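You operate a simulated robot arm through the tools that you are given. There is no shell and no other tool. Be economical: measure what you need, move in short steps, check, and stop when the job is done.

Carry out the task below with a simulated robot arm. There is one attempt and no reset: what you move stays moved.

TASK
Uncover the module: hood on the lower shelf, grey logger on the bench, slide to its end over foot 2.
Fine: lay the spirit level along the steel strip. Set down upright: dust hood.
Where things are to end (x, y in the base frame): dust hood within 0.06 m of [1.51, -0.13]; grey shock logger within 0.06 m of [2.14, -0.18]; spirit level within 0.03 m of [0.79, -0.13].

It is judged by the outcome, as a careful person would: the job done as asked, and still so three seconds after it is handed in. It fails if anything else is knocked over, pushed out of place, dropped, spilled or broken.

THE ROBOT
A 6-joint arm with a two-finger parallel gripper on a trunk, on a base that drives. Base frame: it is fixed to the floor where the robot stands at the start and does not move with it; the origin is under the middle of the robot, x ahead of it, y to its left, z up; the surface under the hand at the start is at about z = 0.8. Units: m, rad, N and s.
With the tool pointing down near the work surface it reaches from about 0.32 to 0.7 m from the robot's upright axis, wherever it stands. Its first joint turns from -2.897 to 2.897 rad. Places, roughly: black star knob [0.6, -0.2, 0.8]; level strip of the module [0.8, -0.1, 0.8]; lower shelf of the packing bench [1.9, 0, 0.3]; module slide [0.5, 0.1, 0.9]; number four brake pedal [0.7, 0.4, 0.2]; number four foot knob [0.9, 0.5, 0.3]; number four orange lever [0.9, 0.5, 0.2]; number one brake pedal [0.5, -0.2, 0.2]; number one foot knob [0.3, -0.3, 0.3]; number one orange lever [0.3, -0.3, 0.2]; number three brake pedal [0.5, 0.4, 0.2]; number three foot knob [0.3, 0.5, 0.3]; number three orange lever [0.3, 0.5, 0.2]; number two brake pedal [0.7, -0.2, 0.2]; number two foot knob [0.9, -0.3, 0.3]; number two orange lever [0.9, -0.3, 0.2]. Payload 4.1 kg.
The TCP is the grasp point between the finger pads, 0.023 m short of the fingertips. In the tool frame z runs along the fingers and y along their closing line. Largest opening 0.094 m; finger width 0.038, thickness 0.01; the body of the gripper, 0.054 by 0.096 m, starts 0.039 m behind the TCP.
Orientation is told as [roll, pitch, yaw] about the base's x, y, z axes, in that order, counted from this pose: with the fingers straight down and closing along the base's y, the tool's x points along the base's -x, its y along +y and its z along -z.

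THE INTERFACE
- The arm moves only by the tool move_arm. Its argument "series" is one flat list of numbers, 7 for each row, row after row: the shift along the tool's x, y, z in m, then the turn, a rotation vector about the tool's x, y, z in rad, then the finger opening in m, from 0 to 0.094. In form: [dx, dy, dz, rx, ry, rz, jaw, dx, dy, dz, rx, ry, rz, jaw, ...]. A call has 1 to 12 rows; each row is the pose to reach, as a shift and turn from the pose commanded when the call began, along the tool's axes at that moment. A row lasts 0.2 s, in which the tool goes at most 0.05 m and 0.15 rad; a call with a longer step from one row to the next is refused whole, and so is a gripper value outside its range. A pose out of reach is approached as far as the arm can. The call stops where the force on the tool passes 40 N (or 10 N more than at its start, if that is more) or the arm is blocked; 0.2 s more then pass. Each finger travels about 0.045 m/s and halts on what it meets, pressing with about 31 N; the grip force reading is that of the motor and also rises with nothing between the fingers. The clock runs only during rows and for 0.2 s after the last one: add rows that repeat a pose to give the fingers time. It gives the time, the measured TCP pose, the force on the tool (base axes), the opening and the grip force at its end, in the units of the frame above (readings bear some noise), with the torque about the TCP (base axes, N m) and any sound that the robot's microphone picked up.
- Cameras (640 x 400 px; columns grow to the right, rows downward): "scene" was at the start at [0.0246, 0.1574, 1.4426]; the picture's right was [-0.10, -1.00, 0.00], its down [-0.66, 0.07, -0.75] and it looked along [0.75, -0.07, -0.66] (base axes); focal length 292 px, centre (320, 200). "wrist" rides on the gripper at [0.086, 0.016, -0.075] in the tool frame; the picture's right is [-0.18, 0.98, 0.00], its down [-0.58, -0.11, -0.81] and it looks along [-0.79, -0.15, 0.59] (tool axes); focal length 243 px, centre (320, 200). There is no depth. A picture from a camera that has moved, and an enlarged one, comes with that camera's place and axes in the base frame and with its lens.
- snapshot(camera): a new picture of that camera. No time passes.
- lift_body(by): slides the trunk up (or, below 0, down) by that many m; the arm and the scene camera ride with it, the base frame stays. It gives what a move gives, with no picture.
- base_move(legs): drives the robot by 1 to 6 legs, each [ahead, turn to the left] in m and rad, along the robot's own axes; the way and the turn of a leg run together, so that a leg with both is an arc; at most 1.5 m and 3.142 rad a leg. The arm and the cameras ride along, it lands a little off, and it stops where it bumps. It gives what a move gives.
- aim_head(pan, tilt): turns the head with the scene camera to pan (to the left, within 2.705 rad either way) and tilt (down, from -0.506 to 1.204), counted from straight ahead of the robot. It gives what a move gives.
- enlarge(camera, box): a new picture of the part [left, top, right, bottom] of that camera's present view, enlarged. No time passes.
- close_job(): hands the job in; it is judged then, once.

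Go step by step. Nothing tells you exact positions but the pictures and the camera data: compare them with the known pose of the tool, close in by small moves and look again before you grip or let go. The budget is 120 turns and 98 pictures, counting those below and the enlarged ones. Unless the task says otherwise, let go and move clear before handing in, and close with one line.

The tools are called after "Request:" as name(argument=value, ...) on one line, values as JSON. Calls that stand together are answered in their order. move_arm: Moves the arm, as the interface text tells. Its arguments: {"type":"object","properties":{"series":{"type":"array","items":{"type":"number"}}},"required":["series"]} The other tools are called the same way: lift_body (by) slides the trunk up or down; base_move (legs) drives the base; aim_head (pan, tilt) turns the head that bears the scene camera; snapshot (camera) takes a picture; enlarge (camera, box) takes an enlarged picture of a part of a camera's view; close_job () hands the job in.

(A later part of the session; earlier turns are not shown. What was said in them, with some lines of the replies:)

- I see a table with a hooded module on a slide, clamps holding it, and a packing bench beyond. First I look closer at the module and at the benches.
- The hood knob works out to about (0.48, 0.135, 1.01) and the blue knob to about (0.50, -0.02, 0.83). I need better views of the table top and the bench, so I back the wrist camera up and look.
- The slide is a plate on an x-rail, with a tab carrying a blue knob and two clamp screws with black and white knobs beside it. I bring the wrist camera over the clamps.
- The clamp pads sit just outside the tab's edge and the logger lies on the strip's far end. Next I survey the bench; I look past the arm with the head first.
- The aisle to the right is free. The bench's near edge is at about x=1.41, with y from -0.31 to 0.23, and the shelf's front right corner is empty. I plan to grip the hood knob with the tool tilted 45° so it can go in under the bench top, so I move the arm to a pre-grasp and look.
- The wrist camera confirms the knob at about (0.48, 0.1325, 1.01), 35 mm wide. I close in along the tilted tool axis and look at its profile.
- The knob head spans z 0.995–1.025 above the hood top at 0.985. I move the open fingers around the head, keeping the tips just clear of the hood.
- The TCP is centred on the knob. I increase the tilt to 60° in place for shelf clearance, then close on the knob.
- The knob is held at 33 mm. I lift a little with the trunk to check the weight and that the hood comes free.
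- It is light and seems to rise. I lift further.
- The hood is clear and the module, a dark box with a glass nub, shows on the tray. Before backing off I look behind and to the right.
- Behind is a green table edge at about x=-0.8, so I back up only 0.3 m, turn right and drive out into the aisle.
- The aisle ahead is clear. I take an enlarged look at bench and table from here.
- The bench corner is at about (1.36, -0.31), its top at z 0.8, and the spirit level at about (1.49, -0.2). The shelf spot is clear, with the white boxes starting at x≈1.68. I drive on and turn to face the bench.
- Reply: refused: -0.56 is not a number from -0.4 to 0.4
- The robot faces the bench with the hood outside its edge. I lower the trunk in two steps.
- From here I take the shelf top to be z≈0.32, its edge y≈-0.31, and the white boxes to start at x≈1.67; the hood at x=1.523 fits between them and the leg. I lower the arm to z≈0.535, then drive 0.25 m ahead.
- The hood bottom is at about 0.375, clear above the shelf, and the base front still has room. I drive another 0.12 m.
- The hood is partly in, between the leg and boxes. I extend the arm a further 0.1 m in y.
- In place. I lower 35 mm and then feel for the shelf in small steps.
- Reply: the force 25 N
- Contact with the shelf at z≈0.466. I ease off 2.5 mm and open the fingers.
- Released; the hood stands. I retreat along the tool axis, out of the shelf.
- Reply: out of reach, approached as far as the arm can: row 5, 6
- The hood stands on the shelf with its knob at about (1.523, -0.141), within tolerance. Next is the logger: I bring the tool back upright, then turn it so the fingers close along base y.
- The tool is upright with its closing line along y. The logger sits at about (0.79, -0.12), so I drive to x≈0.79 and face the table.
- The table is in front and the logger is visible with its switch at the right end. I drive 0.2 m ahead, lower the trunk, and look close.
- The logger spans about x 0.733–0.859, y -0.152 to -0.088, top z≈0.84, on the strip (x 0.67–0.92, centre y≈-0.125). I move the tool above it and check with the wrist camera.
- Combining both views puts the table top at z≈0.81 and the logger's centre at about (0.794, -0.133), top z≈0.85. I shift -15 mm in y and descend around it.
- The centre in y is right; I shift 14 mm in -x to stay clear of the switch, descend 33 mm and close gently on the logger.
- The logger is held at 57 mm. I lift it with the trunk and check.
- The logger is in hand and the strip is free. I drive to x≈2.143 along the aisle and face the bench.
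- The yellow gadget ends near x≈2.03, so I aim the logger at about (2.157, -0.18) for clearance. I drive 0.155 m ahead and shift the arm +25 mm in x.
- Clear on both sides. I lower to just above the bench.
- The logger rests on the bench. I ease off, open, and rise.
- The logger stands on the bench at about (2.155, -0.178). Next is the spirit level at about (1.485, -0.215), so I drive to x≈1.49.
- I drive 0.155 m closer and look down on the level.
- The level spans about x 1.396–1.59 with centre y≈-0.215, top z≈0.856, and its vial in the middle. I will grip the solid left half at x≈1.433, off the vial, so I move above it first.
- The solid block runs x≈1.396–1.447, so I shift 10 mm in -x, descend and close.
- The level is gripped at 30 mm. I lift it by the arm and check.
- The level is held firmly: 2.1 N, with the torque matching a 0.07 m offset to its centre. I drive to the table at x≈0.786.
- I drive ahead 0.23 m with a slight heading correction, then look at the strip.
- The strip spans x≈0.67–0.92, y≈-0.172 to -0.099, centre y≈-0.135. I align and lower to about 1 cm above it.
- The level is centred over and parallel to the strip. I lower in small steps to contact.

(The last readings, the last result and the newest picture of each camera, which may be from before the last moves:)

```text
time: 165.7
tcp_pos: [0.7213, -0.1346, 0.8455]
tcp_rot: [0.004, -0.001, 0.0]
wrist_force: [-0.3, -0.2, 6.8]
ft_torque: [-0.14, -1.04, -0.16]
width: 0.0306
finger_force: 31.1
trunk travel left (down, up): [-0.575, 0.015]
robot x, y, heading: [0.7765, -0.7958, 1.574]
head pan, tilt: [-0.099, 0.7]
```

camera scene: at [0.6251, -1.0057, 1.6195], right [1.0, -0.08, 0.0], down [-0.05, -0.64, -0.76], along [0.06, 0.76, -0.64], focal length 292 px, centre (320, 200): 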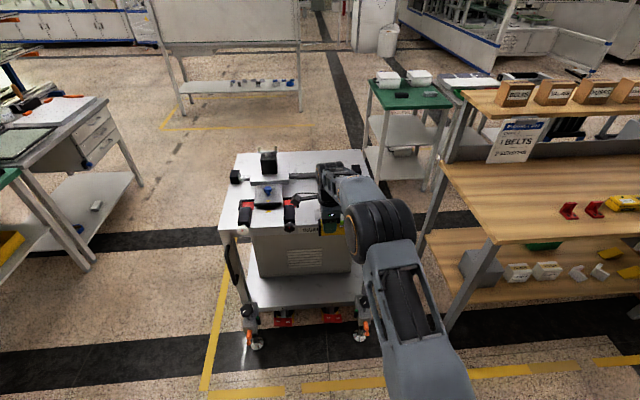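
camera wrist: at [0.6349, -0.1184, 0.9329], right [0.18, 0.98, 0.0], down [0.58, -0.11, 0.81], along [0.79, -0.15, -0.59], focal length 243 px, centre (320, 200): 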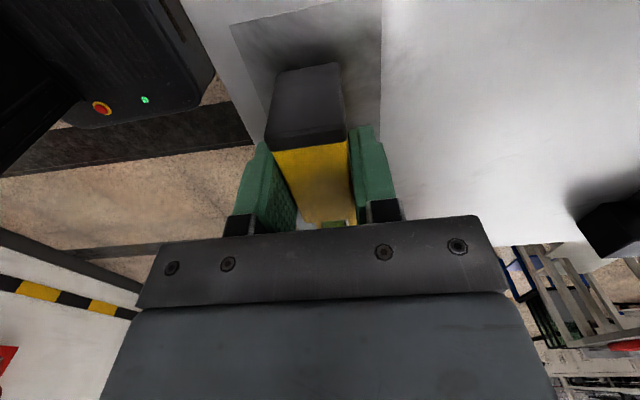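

Contact. I ease off 1.5 mm, open and rise.

Request:
move_arm(series=[0, 0, -0.0015, 0, 0, 0, 0.025, 0, 0, -0.0015, 0, 0, 0, 0.035, 0, 0, -0.0015, 0, 0, 0, 0.05, 0, 0, -0.0015, 0, 0, 0, 0.065, 0, 0, -0.0015, 0, 0, 0, 0.065, 0, 0, -0.02, 0, 0, 0, 0.065, 0, 0, -0.05, 0, 0, 0, 0.065, 0, 0, -0.09, 0, 0, 0, 0.065, 0, 0, -0.13, 0, 0, 0, 0.065, 0, 0, -0.13, 0, 0, 0, 0.065])

Request:
base_move(legs=[[-0.16, 0]])

Request:
snapshot(camera="wrist")

Request:
enlarge(camera="scene", box=[200, 130, 400, 270])

```text
time: 167.9
tcp_pos: [0.721, -0.1335, 0.9731]
tcp_rot: [0.001, -0.002, 0.0]
wrist_force: [-0.1, 1.0, 0.3]
ft_torque: [0.0, -0.01, -0.03]
width: 0.0651
finger_force: 0.1
trunk travel left (down, up): [-0.575, 0.015]
robot x, y, heading: [0.7787, -0.7949, 1.581]
head pan, tilt: [-0.099, 0.7]
```

```text
time: 169.3
tcp_pos: [0.7212, -0.2947, 0.9741]
tcp_rot: [0.0, -0.002, 0.0]
wrist_force: [0.8, -0.9, -0.4]
ft_torque: [-0.01, 0.03, 0.0]
width: 0.0648
finger_force: 0.1
trunk travel left (down, up): [-0.575, 0.015]
robot x, y, heading: [0.7794, -0.9521, 1.576]
head pan, tilt: [-0.099, 0.7]
```

```text
29 pictures are left
camera wrist: at [0.636, -0.2789, 1.0491], right [0.18, 0.98, 0.0], down [0.58, -0.11, 0.81], along [0.79, -0.15, -0.59], focal length 243 px, centre (320, 200)
```

wrist: 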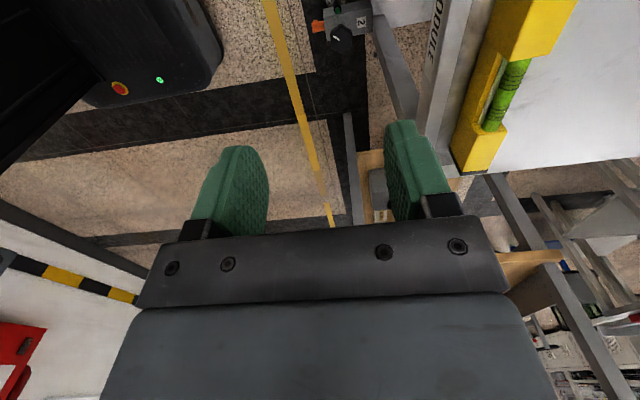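

```text
2.86 times, centred on (300, 200) of scene
camera zoom: at [0.6229, -0.9319, 1.6195], right [1.0, -0.09, 0.0], down [-0.06, -0.64, -0.77], along [0.07, 0.76, -0.64], focal length 836 px, centre (377, 200)
```

zoom: 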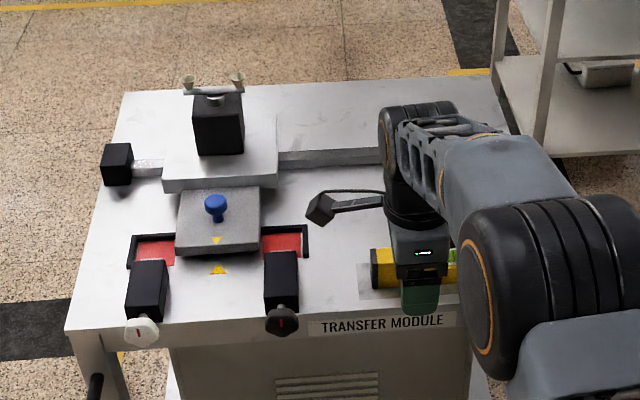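

The level lies on the strip, centred near (0.79, -0.135). Now for the slide: I reposition so the arm can reach the blue knob and the whole travel, then look low at the tab, clamps and frames.

Request:
base_move(legs=[[0, 1.568], [0.13, 0], [0, -1.571], [0.13, 0]])

Request:
snapshot(camera="wrist")

Request:
snapshot(camera="scene")

```text
time: 179.1
tcp_pos: [0.5861, -0.1665, 0.9725]
tcp_rot: [-0.003, -0.002, 0.008]
wrist_force: [-0.7, -0.9, -0.5]
ft_torque: [0.01, -0.03, 0.01]
width: 0.065
finger_force: 0.1
trunk travel left (down, up): [-0.575, 0.015]
robot x, y, heading: [0.6517, -0.8261, 1.587]
head pan, tilt: [-0.099, 0.7]
```

```text
27 pictures are left
camera wrist: at [0.4993, -0.151, 1.0482], right [0.17, 0.98, 0.0], down [0.58, -0.1, 0.81], along [0.79, -0.14, -0.59], focal length 243 px, centre (320, 200)
```

wrist: 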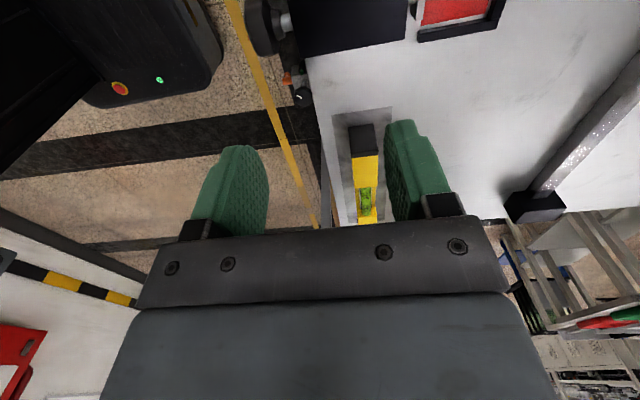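

```text
26 pictures are left
camera scene: at [0.4919, -0.8034, 1.6194], right [1.0, -0.08, 0.0], down [-0.05, -0.64, -0.76], along [0.06, 0.76, -0.64], focal length 292 px, centre (320, 200)
```

scene: 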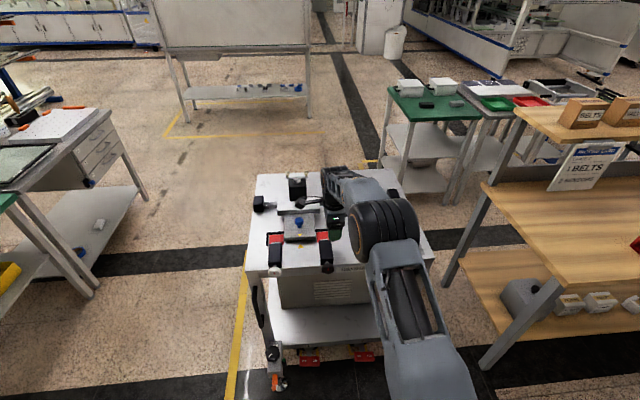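

Request:
enlarge(camera="scene", box=[240, 160, 370, 280])

Request:
move_arm(series=[0.04, 0, 0, 0, 0, 0, 0.094, 0.08, 0, 0, 0, 0, 0, 0.094, 0.12, 0, 0, 0, 0, 0, 0.094, 0.16, 0, 0, 0, 0, 0, 0.094, 0.2, 0, 0, 0, 0, 0, 0.094, 0.2, 0, 0, 0, 0, 0, 0.094])

Request:
snapshot(camera="wrist")

```text
3.33 times, centred on (305, 220) of scene
camera zoom: at [0.4919, -0.8034, 1.6194], right [1.0, -0.08, 0.0], down [-0.05, -0.64, -0.76], along [0.06, 0.76, -0.64], focal length 975 px, centre (370, 133)
```

zoom: 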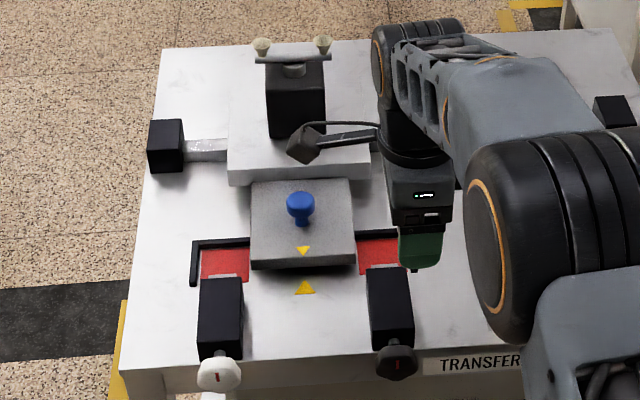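

```text
time: 180.5
tcp_pos: [0.3861, -0.1692, 0.9739]
tcp_rot: [-0.001, -0.003, 0.008]
wrist_force: [0.1, -0.3, 0.8]
ft_torque: [-0.02, 0.0, -0.02]
width: 0.0939
finger_force: 0.0
trunk travel left (down, up): [-0.575, 0.015]
robot x, y, heading: [0.6491, -0.8252, 1.588]
head pan, tilt: [-0.099, 0.7]
```

```text
24 pictures are left
camera wrist: at [0.2993, -0.1534, 1.0485], right [0.18, 0.98, 0.0], down [0.58, -0.1, 0.81], along [0.79, -0.14, -0.59], focal length 243 px, centre (320, 200)
```

wrist: 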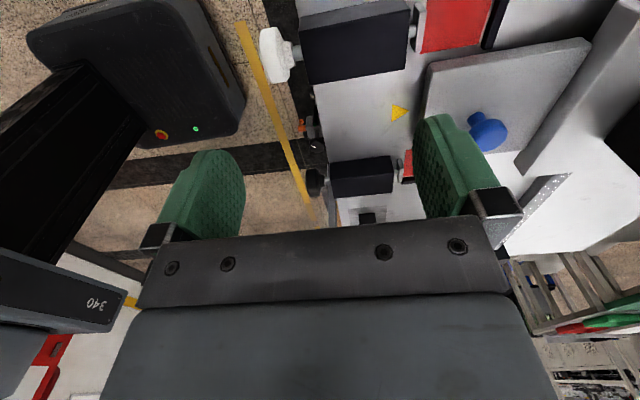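

The tab (x 0.419–0.532) sits centred in a red field framed from x≈0.354 to 0.60, so each end is about 6 cm of travel; foot 2's end is +x. The blue knob is at about (0.475, -0.022, 0.86), so I drive 0.15 m ahead.

Request:
base_move(legs=[[0.15, -0.017]])

Request:
snapshot(camera="wrist")

```text
time: 181.9
tcp_pos: [0.3956, -0.0134, 0.9731]
tcp_rot: [0.0, -0.002, -0.007]
wrist_force: [0.1, 0.6, 0.0]
ft_torque: [-0.02, 0.02, 0.0]
width: 0.0938
finger_force: 0.0
trunk travel left (down, up): [-0.575, 0.015]
robot x, y, heading: [0.6478, -0.6733, 1.573]
head pan, tilt: [-0.099, 0.7]
```

```text
23 pictures are left
camera wrist: at [0.3099, 0.004, 1.0482], right [0.19, 0.98, 0.0], down [0.58, -0.11, 0.81], along [0.79, -0.16, -0.59], focal length 243 px, centre (320, 200)
```

wrist: 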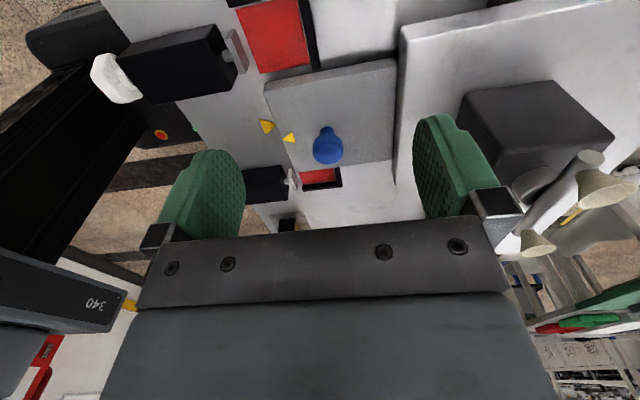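

The knob is confirmed at (0.474, -0.0225). I move over it and descend part way.

Request:
move_arm(series=[-0.026, -0.003, 0, 0, 0, 0, 0.08, -0.052, -0.006, 0, 0, 0, 0, 0.075, -0.078, -0.009, 0, 0, 0, 0, 0.07, -0.078, -0.009, 0.03, 0, 0, 0, 0.07, -0.078, -0.009, 0.06, 0, 0, 0, 0.07, -0.078, -0.009, 0.06, 0, 0, 0, 0.07])

Request:
snapshot(camera="wrist")

Request:
enlarge(camera="scene", box=[240, 160, 400, 280])

```text
time: 183.3
tcp_pos: [0.4746, -0.0244, 0.9135]
tcp_rot: [-0.002, -0.002, -0.007]
wrist_force: [-1.0, 0.0, -0.5]
ft_torque: [-0.01, 0.01, -0.02]
width: 0.0701
finger_force: 0.0
trunk travel left (down, up): [-0.575, 0.015]
robot x, y, heading: [0.6515, -0.6761, 1.568]
head pan, tilt: [-0.099, 0.7]
```

```text
22 pictures are left
camera wrist: at [0.3887, -0.0069, 0.9888], right [0.19, 0.98, 0.0], down [0.58, -0.11, 0.81], along [0.79, -0.15, -0.59], focal length 243 px, centre (320, 200)
```

wrist: 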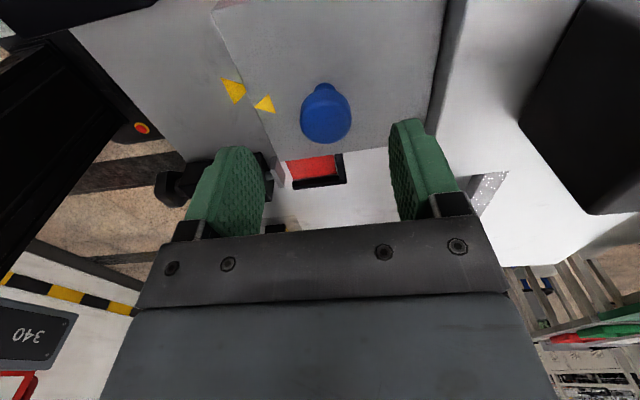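

```text
3.33 times, centred on (320, 220) of scene
camera zoom: at [0.4914, -0.6507, 1.6195], right [0.99, -0.1, 0.0], down [-0.07, -0.64, -0.76], along [0.08, 0.76, -0.64], focal length 975 px, centre (320, 133)
```

zoom: 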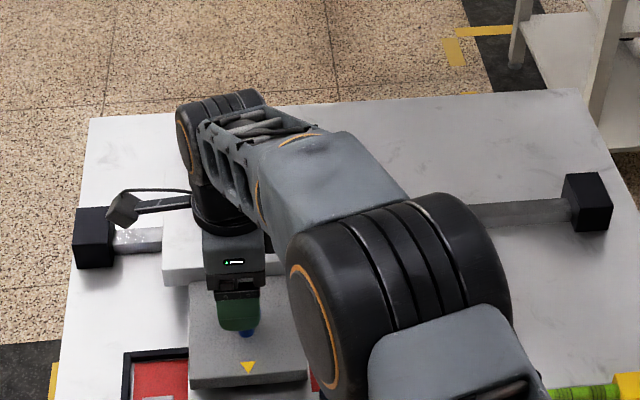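

The fingers straddle the knob. I descend to z≈0.872 and close on it.

Request:
move_arm(series=[0.001, 0.003, 0.02, 0, 0, 0, 0.07, 0.001, 0.003, 0.032, 0, 0, 0, 0.07, 0.001, 0.003, 0.041, 0, 0, 0, 0.07, 0.001, 0.003, 0.041, 0, 0, 0, 0.055, 0.001, 0.003, 0.041, 0, 0, 0, 0.04, 0.001, 0.003, 0.041, 0, 0, 0, 0.025, 0.001, 0.003, 0.041, 0, 0, 0, 0.015, 0.001, 0.003, 0.041, 0, 0, 0, 0.015])

Request:
snapshot(camera="wrist")

```text
time: 185.1
tcp_pos: [0.4738, -0.0212, 0.8733]
tcp_rot: [-0.003, -0.002, -0.006]
wrist_force: [-0.1, -5.3, -1.1]
ft_torque: [-0.22, -0.08, -0.03]
width: 0.0312
finger_force: 44.9
trunk travel left (down, up): [-0.575, 0.015]
robot x, y, heading: [0.6456, -0.6756, 1.572]
head pan, tilt: [-0.099, 0.7]
```

```text
20 pictures are left
camera wrist: at [0.3874, -0.004, 0.9477], right [0.19, 0.98, 0.0], down [0.58, -0.11, 0.81], along [0.79, -0.16, -0.59], focal length 243 px, centre (320, 200)
```

wrist: 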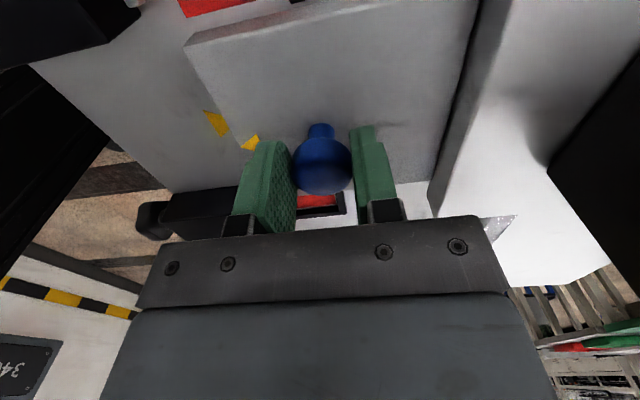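

The blue knob is held. I push gently +x by 15 mm and watch the force.

Request:
move_arm(series=[-0.005, 0.001, 0, 0, 0, 0, 0.015, -0.01, 0.001, 0, 0, 0, 0, 0.015, -0.015, 0.001, 0, 0, 0, 0, 0.015, -0.015, 0.001, 0, 0, 0, 0, 0.015])

Request:
snapshot(camera="wrist")

```text
time: 186.1
tcp_pos: [0.4894, -0.021, 0.8723]
tcp_rot: [-0.002, -0.004, -0.008]
wrist_force: [1.8, -17.7, -4.2]
ft_torque: [-0.49, 0.59, -0.05]
width: 0.0316
finger_force: 45.3
trunk travel left (down, up): [-0.575, 0.015]
robot x, y, heading: [0.6479, -0.6757, 1.567]
head pan, tilt: [-0.099, 0.7]
```

```text
19 pictures are left
camera wrist: at [0.4032, -0.0038, 0.9477], right [0.19, 0.98, 0.0], down [0.58, -0.11, 0.81], along [0.79, -0.16, -0.59], focal length 243 px, centre (320, 200)
```

wrist: 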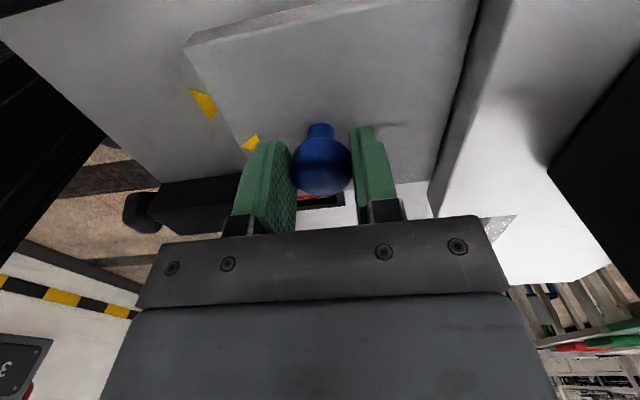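

The slide moves freely (the triangles are parting). I relax the sideways load by 3 mm and push on.

Request:
move_arm(series=[0, -0.003, 0, 0, 0, 0, 0.015, -0.007, -0.003, 0, 0, 0, 0, 0.015, -0.014, -0.003, 0, 0, 0, 0, 0.015, -0.021, -0.003, 0, 0, 0, 0, 0.015, -0.028, -0.003, 0, 0, 0, 0, 0.015, -0.028, -0.003, 0, 0, 0, 0, 0.015])

```text
time: 187.5
tcp_pos: [0.5168, -0.0207, 0.8727]
tcp_rot: [0.002, -0.003, -0.008]
wrist_force: [0.6, 6.6, -3.7]
ft_torque: [0.27, 0.11, 0.3]
width: 0.032
finger_force: 45.1
trunk travel left (down, up): [-0.575, 0.015]
robot x, y, heading: [0.653, -0.6734, 1.571]
head pan, tilt: [-0.099, 0.7]
```

Request:
move_arm(series=[-0.004, 0.001, 0, 0, 0, 0, 0.015, -0.008, 0.001, 0, 0, 0, 0, 0.015, -0.012, 0.001, 0, 0, 0, 0, 0.015, -0.016, 0.001, 0, 0, 0, 0, 0.015, -0.016, 0.001, 0, 0, 0, 0, 0.015])

Request:
snapshot(camera="wrist")

Request:
enlarge(camera="scene", box=[240, 180, 400, 300])

```text
time: 188.7
tcp_pos: [0.5332, -0.0203, 0.8736]
tcp_rot: [0.001, -0.001, -0.008]
wrist_force: [-1.3, 4.4, 1.9]
ft_torque: [0.02, 0.41, 0.19]
width: 0.0317
finger_force: 45.2
trunk travel left (down, up): [-0.575, 0.015]
robot x, y, heading: [0.6521, -0.6765, 1.565]
head pan, tilt: [-0.099, 0.7]
```

```text
18 pictures are left
camera wrist: at [0.4463, -0.0042, 0.9479], right [0.19, 0.98, 0.0], down [0.58, -0.11, 0.81], along [0.79, -0.15, -0.59], focal length 243 px, centre (320, 200)
```

wrist: 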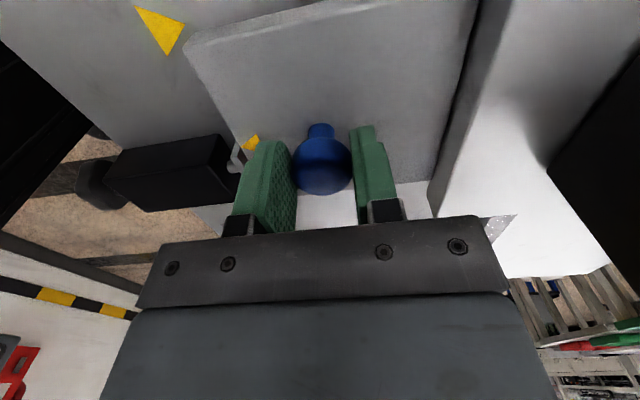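

```text
3.33 times, centred on (320, 240) of scene
camera zoom: at [0.4912, -0.6502, 1.6195], right [0.99, -0.1, 0.0], down [-0.07, -0.64, -0.76], along [0.08, 0.76, -0.64], focal length 975 px, centre (320, 67)
```

zoom: 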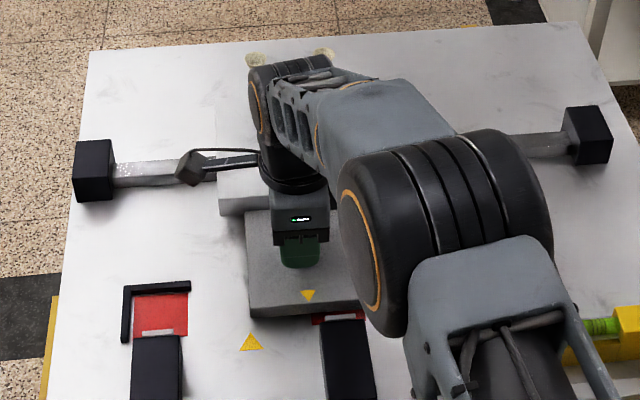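

The slide has gone 6 cm without meeting a stop; the rail's end block is at x≈0.85, so about 0.22 m remains. I continue at a steady slow pace.

Request:
move_arm(series=[-0.008, -0.0005, 0, 0, 0, 0, 0.015, -0.016, -0.0005, 0, 0, 0, 0, 0.015, -0.024, -0.0005, 0, 0, 0, 0, 0.015, -0.032, -0.0005, 0, 0, 0, 0, 0.015, -0.04, -0.0005, 0, 0, 0, 0, 0.015, -0.048, -0.0005, 0, 0, 0, 0, 0.015, -0.056, -0.0005, 0, 0, 0, 0, 0.015, -0.064, -0.0005, 0, 0, 0, 0, 0.015, -0.072, -0.0005, 0, 0, 0, 0, 0.015, -0.08, -0.0005, 0, 0, 0, 0, 0.015, -0.08, -0.0005, 0, 0, 0, 0, 0.015])

Request:
snapshot(camera="wrist")

```text
time: 191.1
tcp_pos: [0.6136, -0.0208, 0.8731]
tcp_rot: [0.0, -0.002, -0.009]
wrist_force: [1.2, 18.7, 8.0]
ft_torque: [0.34, 0.06, 0.34]
width: 0.0315
finger_force: 44.6
trunk travel left (down, up): [-0.575, 0.015]
robot x, y, heading: [0.6493, -0.6732, 1.568]
head pan, tilt: [-0.099, 0.7]
```

```text
16 pictures are left
camera wrist: at [0.5272, -0.0043, 0.9479], right [0.19, 0.98, 0.0], down [0.58, -0.11, 0.81], along [0.79, -0.15, -0.59], focal length 243 px, centre (320, 200)
```

wrist: 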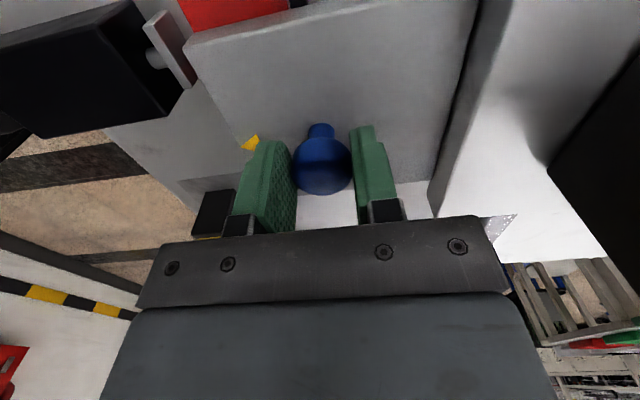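

Still free. I correct 2 mm in y and go on.

Request:
move_arm(series=[-0.005, 0.0018, 0, 0, 0, 0, 0.015, -0.013, 0.0018, 0, 0, 0, 0, 0.015, -0.021, 0.0019, 0, 0, 0, 0, 0.015, -0.029, 0.0019, 0, 0, 0, 0, 0.015, -0.037, 0.002, 0, 0, 0, 0, 0.015, -0.045, 0.002, 0, 0, 0, 0, 0.015, -0.053, 0.0021, 0, 0, 0, 0, 0.015, -0.061, 0.0022, 0, 0, 0, 0, 0.015, -0.069, 0.0023, 0, 0, 0, 0, 0.015, -0.077, 0.0023, 0, 0, 0, 0, 0.015, -0.085, 0.0024, 0, 0, 0, 0, 0.015, -0.085, 0.0024, 0, 0, 0, 0, 0.015])

Request:
enlarge(camera="scene", box=[240, 180, 480, 320])

```text
time: 193.7
tcp_pos: [0.6988, -0.0216, 0.874]
tcp_rot: [0.0, -0.002, -0.009]
wrist_force: [0.6, -0.3, 3.0]
ft_torque: [0.02, 0.02, 0.06]
width: 0.0314
finger_force: 44.8
trunk travel left (down, up): [-0.575, 0.015]
robot x, y, heading: [0.6475, -0.6718, 1.572]
head pan, tilt: [-0.099, 0.7]
```

```text
2.67 times, centred on (360, 250) of scene
camera zoom: at [0.4913, -0.6509, 1.6195], right [0.99, -0.1, 0.0], down [-0.07, -0.64, -0.77], along [0.08, 0.76, -0.64], focal length 780 px, centre (213, 67)
```

zoom: 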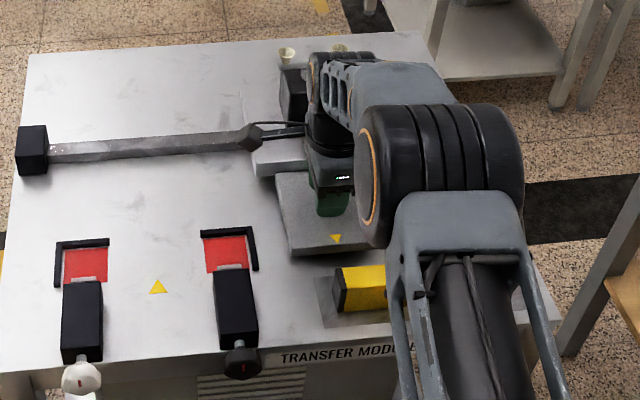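

The tab passes clear of the level. I creep the last stretch to the stop.

Request:
move_arm(series=[-0.007, 0.0003, 0, 0, 0, 0, 0.015, -0.014, 0.0003, 0, 0, 0, 0, 0.015, -0.021, 0.0004, 0, 0, 0, 0, 0.015, -0.028, 0.0004, 0, 0, 0, 0, 0.015, -0.034, 0.0005, 0, 0, 0, 0, 0.015, -0.039, 0.0005, 0, 0, 0, 0, 0.015, -0.044, 0.0005, 0, 0, 0, 0, 0.015, -0.049, 0.0005, 0, 0, 0, 0, 0.015, -0.049, 0.0005, 0, 0, 0, 0, 0.015])

```text
time: 195.7
tcp_pos: [0.7469, -0.022, 0.8737]
tcp_rot: [-0.001, -0.002, -0.009]
wrist_force: [0.2, -5.7, -5.3]
ft_torque: [-0.1, 0.08, 0.09]
width: 0.0316
finger_force: 44.7
trunk travel left (down, up): [-0.575, 0.015]
robot x, y, heading: [0.6474, -0.6753, 1.57]
head pan, tilt: [-0.099, 0.7]
```

Request:
move_arm(series=[-0.004, -0.0005, 0, 0, 0, 0, 0.015, -0.008, -0.0005, 0, 0, 0, 0, 0.015, -0.012, -0.0005, 0, 0, 0, 0, 0.015, -0.016, -0.0005, 0, 0, 0, 0, 0.015, -0.02, -0.0005, 0, 0, 0, 0, 0.015, -0.024, -0.0005, 0, 0, 0, 0, 0.015, -0.028, -0.0005, 0, 0, 0, 0, 0.015, -0.032, -0.0005, 0, 0, 0, 0, 0.015])

Request:
enlarge(camera="scene", box=[240, 180, 480, 320])

```text
time: 197.5
tcp_pos: [0.7728, -0.0205, 0.8725]
tcp_rot: [-0.001, 0.0, -0.007]
wrist_force: [-20.1, -2.9, -6.9]
ft_torque: [-0.09, -0.07, 0.02]
width: 0.0314
finger_force: 45.3
trunk travel left (down, up): [-0.575, 0.015]
robot x, y, heading: [0.6497, -0.6767, 1.568]
head pan, tilt: [-0.099, 0.7]
```

```text
2.67 times, centred on (360, 250) of scene
camera zoom: at [0.4887, -0.6509, 1.6192], right [1.0, -0.1, 0.0], down [-0.06, -0.64, -0.76], along [0.08, 0.76, -0.64], focal length 780 px, centre (213, 67)
```

zoom: 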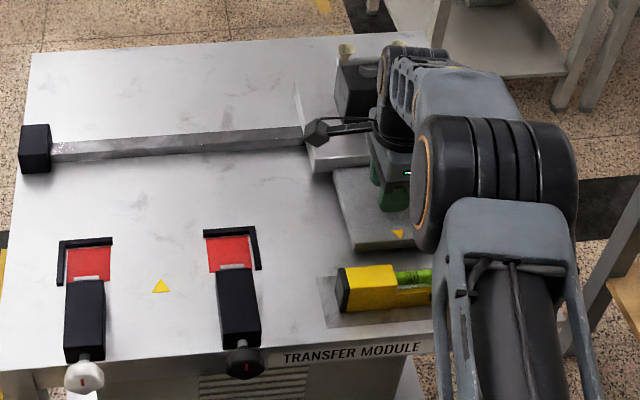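

The slide is against its stop (20 N reaction, no further motion). I relax the push, open the fingers and rise.

Request:
move_arm(series=[0.0055, 0, 0, 0, 0, 0, 0.015, 0.0055, 0, 0, 0, 0, 0, 0.03, 0.0055, 0, 0, 0, 0, 0, 0.045, 0.0055, 0, 0, 0, 0, 0, 0.06, 0.0055, 0, 0, 0, 0, 0, 0.06, 0.0055, 0, -0.02, 0, 0, 0, 0.06, 0.0055, 0, -0.05, 0, 0, 0, 0.06, 0.0055, 0, -0.09, 0, 0, 0, 0.06, 0.0055, 0, -0.13, 0, 0, 0, 0.06, 0.0055, 0, -0.13, 0, 0, 0, 0.06])

Request:
base_move(legs=[[-0.35, 0]])

Request:
snapshot(camera="scene")

Request:
enlarge(camera="scene", box=[240, 140, 440, 270])

```text
time: 199.7
tcp_pos: [0.7718, -0.0208, 1.0034]
tcp_rot: [0.001, -0.002, -0.005]
wrist_force: [-0.1, 0.4, 0.4]
ft_torque: [-0.02, -0.02, 0.0]
width: 0.0601
finger_force: 0.1
trunk travel left (down, up): [-0.575, 0.015]
robot x, y, heading: [0.6483, -0.6716, 1.569]
head pan, tilt: [-0.099, 0.7]
```

```text
time: 202.0
tcp_pos: [0.7722, -0.3723, 1.0041]
tcp_rot: [0.0, -0.002, -0.01]
wrist_force: [-0.3, -0.9, -0.1]
ft_torque: [0.01, -0.03, -0.02]
width: 0.06
finger_force: 0.1
trunk travel left (down, up): [-0.575, 0.015]
robot x, y, heading: [0.6488, -1.0272, 1.564]
head pan, tilt: [-0.099, 0.7]
```

```text
13 pictures are left
camera scene: at [0.4904, -1.0015, 1.6195], right [0.99, -0.11, 0.0], down [-0.07, -0.64, -0.77], along [0.08, 0.76, -0.64], focal length 292 px, centre (320, 200)
```

scene: 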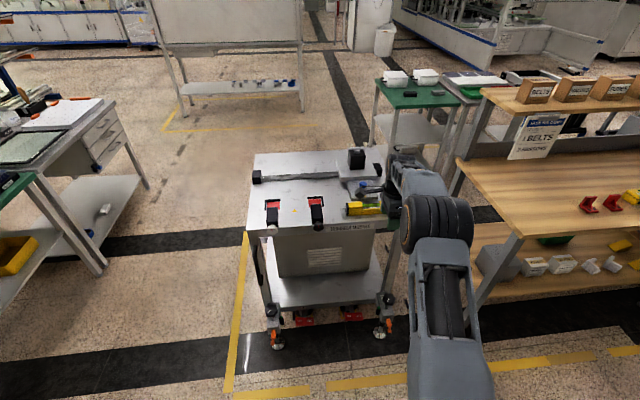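

```text
3.08 times, centred on (340, 205) of scene
camera zoom: at [0.4904, -1.0015, 1.6195], right [0.99, -0.11, 0.0], down [-0.07, -0.64, -0.77], along [0.08, 0.76, -0.64], focal length 900 px, centre (258, 185)
```

zoom: 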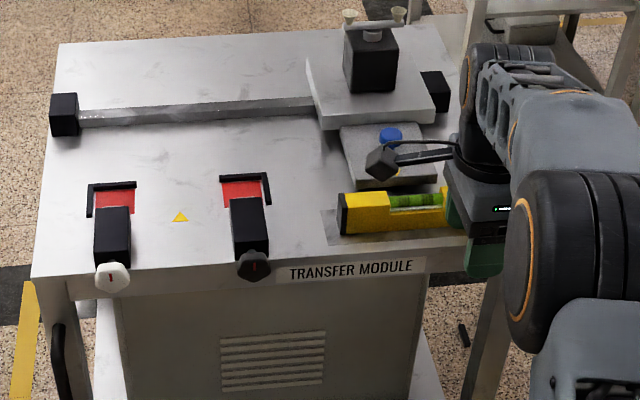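

The slide is home at the foot-2 end block and the level is in place. I swing the arm aside for one unobstructed check of everything.

Request:
base_move(legs=[[-0.1, -1.2]])

Request:
aim_head(pan=0.9, tilt=0.6)

Request:
snapshot(camera="scene")

```text
time: 205.4
tcp_pos: [1.2467, -0.9798, 1.0029]
tcp_rot: [0.001, -0.001, -1.205]
wrist_force: [-0.6, 1.0, 0.1]
ft_torque: [-0.02, -0.02, -0.02]
width: 0.0599
finger_force: 0.0
trunk travel left (down, up): [-0.575, 0.015]
robot x, y, heading: [0.5919, -1.1011, 0.363]
head pan, tilt: [-0.099, 0.7]
```

```text
time: 206.6
tcp_pos: [1.2482, -0.98, 1.0037]
tcp_rot: [-0.001, -0.003, -1.205]
wrist_force: [0.4, 0.3, 0.1]
ft_torque: [0.01, 0.01, 0.0]
width: 0.0602
finger_force: 0.0
trunk travel left (down, up): [-0.575, 0.015]
robot x, y, heading: [0.597, -1.1036, 0.371]
head pan, tilt: [0.901, 0.6]
```

```text
11 pictures are left
camera scene: at [0.505, -0.8867, 1.6281], right [0.95, -0.3, 0.0], down [-0.17, -0.54, -0.82], along [0.24, 0.79, -0.57], focal length 292 px, centre (320, 200)
```

scene: 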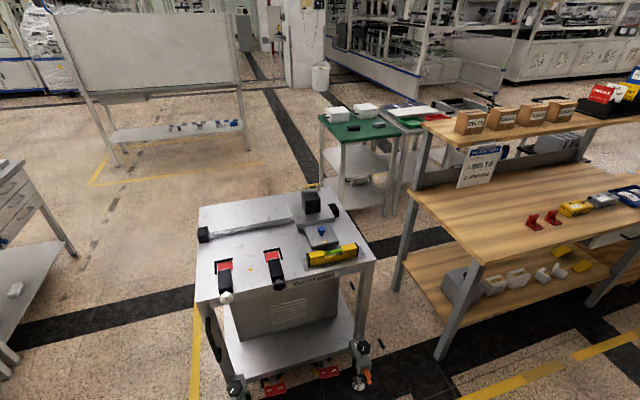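

Request:
enlarge(camera="scene", box=[190, 170, 390, 300])

Request:
enlarge(camera="scene", box=[430, 160, 640, 310])

```text
3.08 times, centred on (290, 235) of scene
camera zoom: at [0.505, -0.8867, 1.6281], right [0.95, -0.3, 0.0], down [-0.17, -0.54, -0.82], along [0.24, 0.79, -0.57], focal length 900 px, centre (412, 92)
```

zoom: 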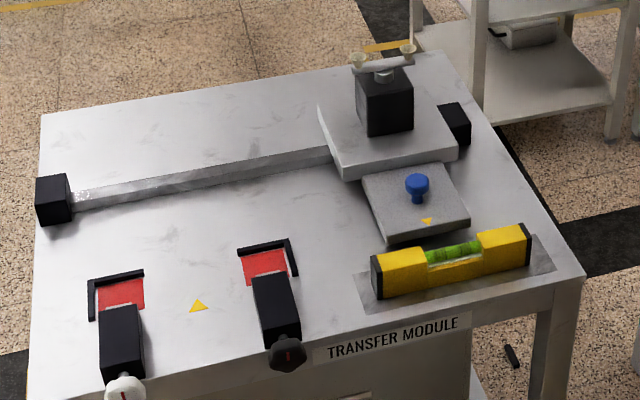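

```text
2.67 times, centred on (535, 235) of scene
camera zoom: at [0.505, -0.8867, 1.6281], right [0.95, -0.3, 0.0], down [-0.17, -0.54, -0.82], along [0.24, 0.79, -0.57], focal length 780 px, centre (-253, 107)
```

zoom: 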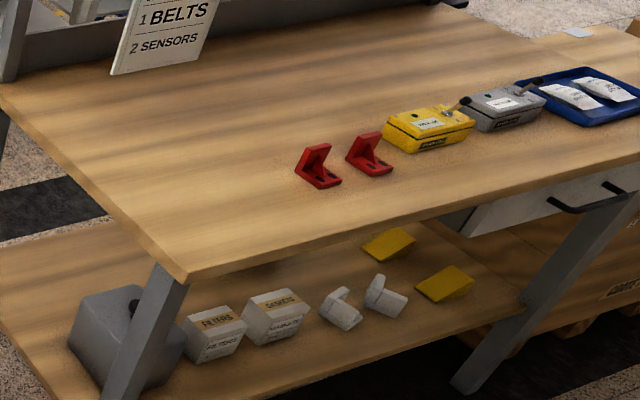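

Everything is in place: the hood stands on the lower shelf, the grey logger is on the bench, the level lies along the strip, and the slide is at its foot-2 end with the arm clear. I hand it in.

Request:
close_job()

```text
The job is handed in.
```

The job is handed in: the hood stands upright on the lower shelf, the grey logger is on the bench, the spirit level lies along the steel strip, and the slide is at its end over foot 2.
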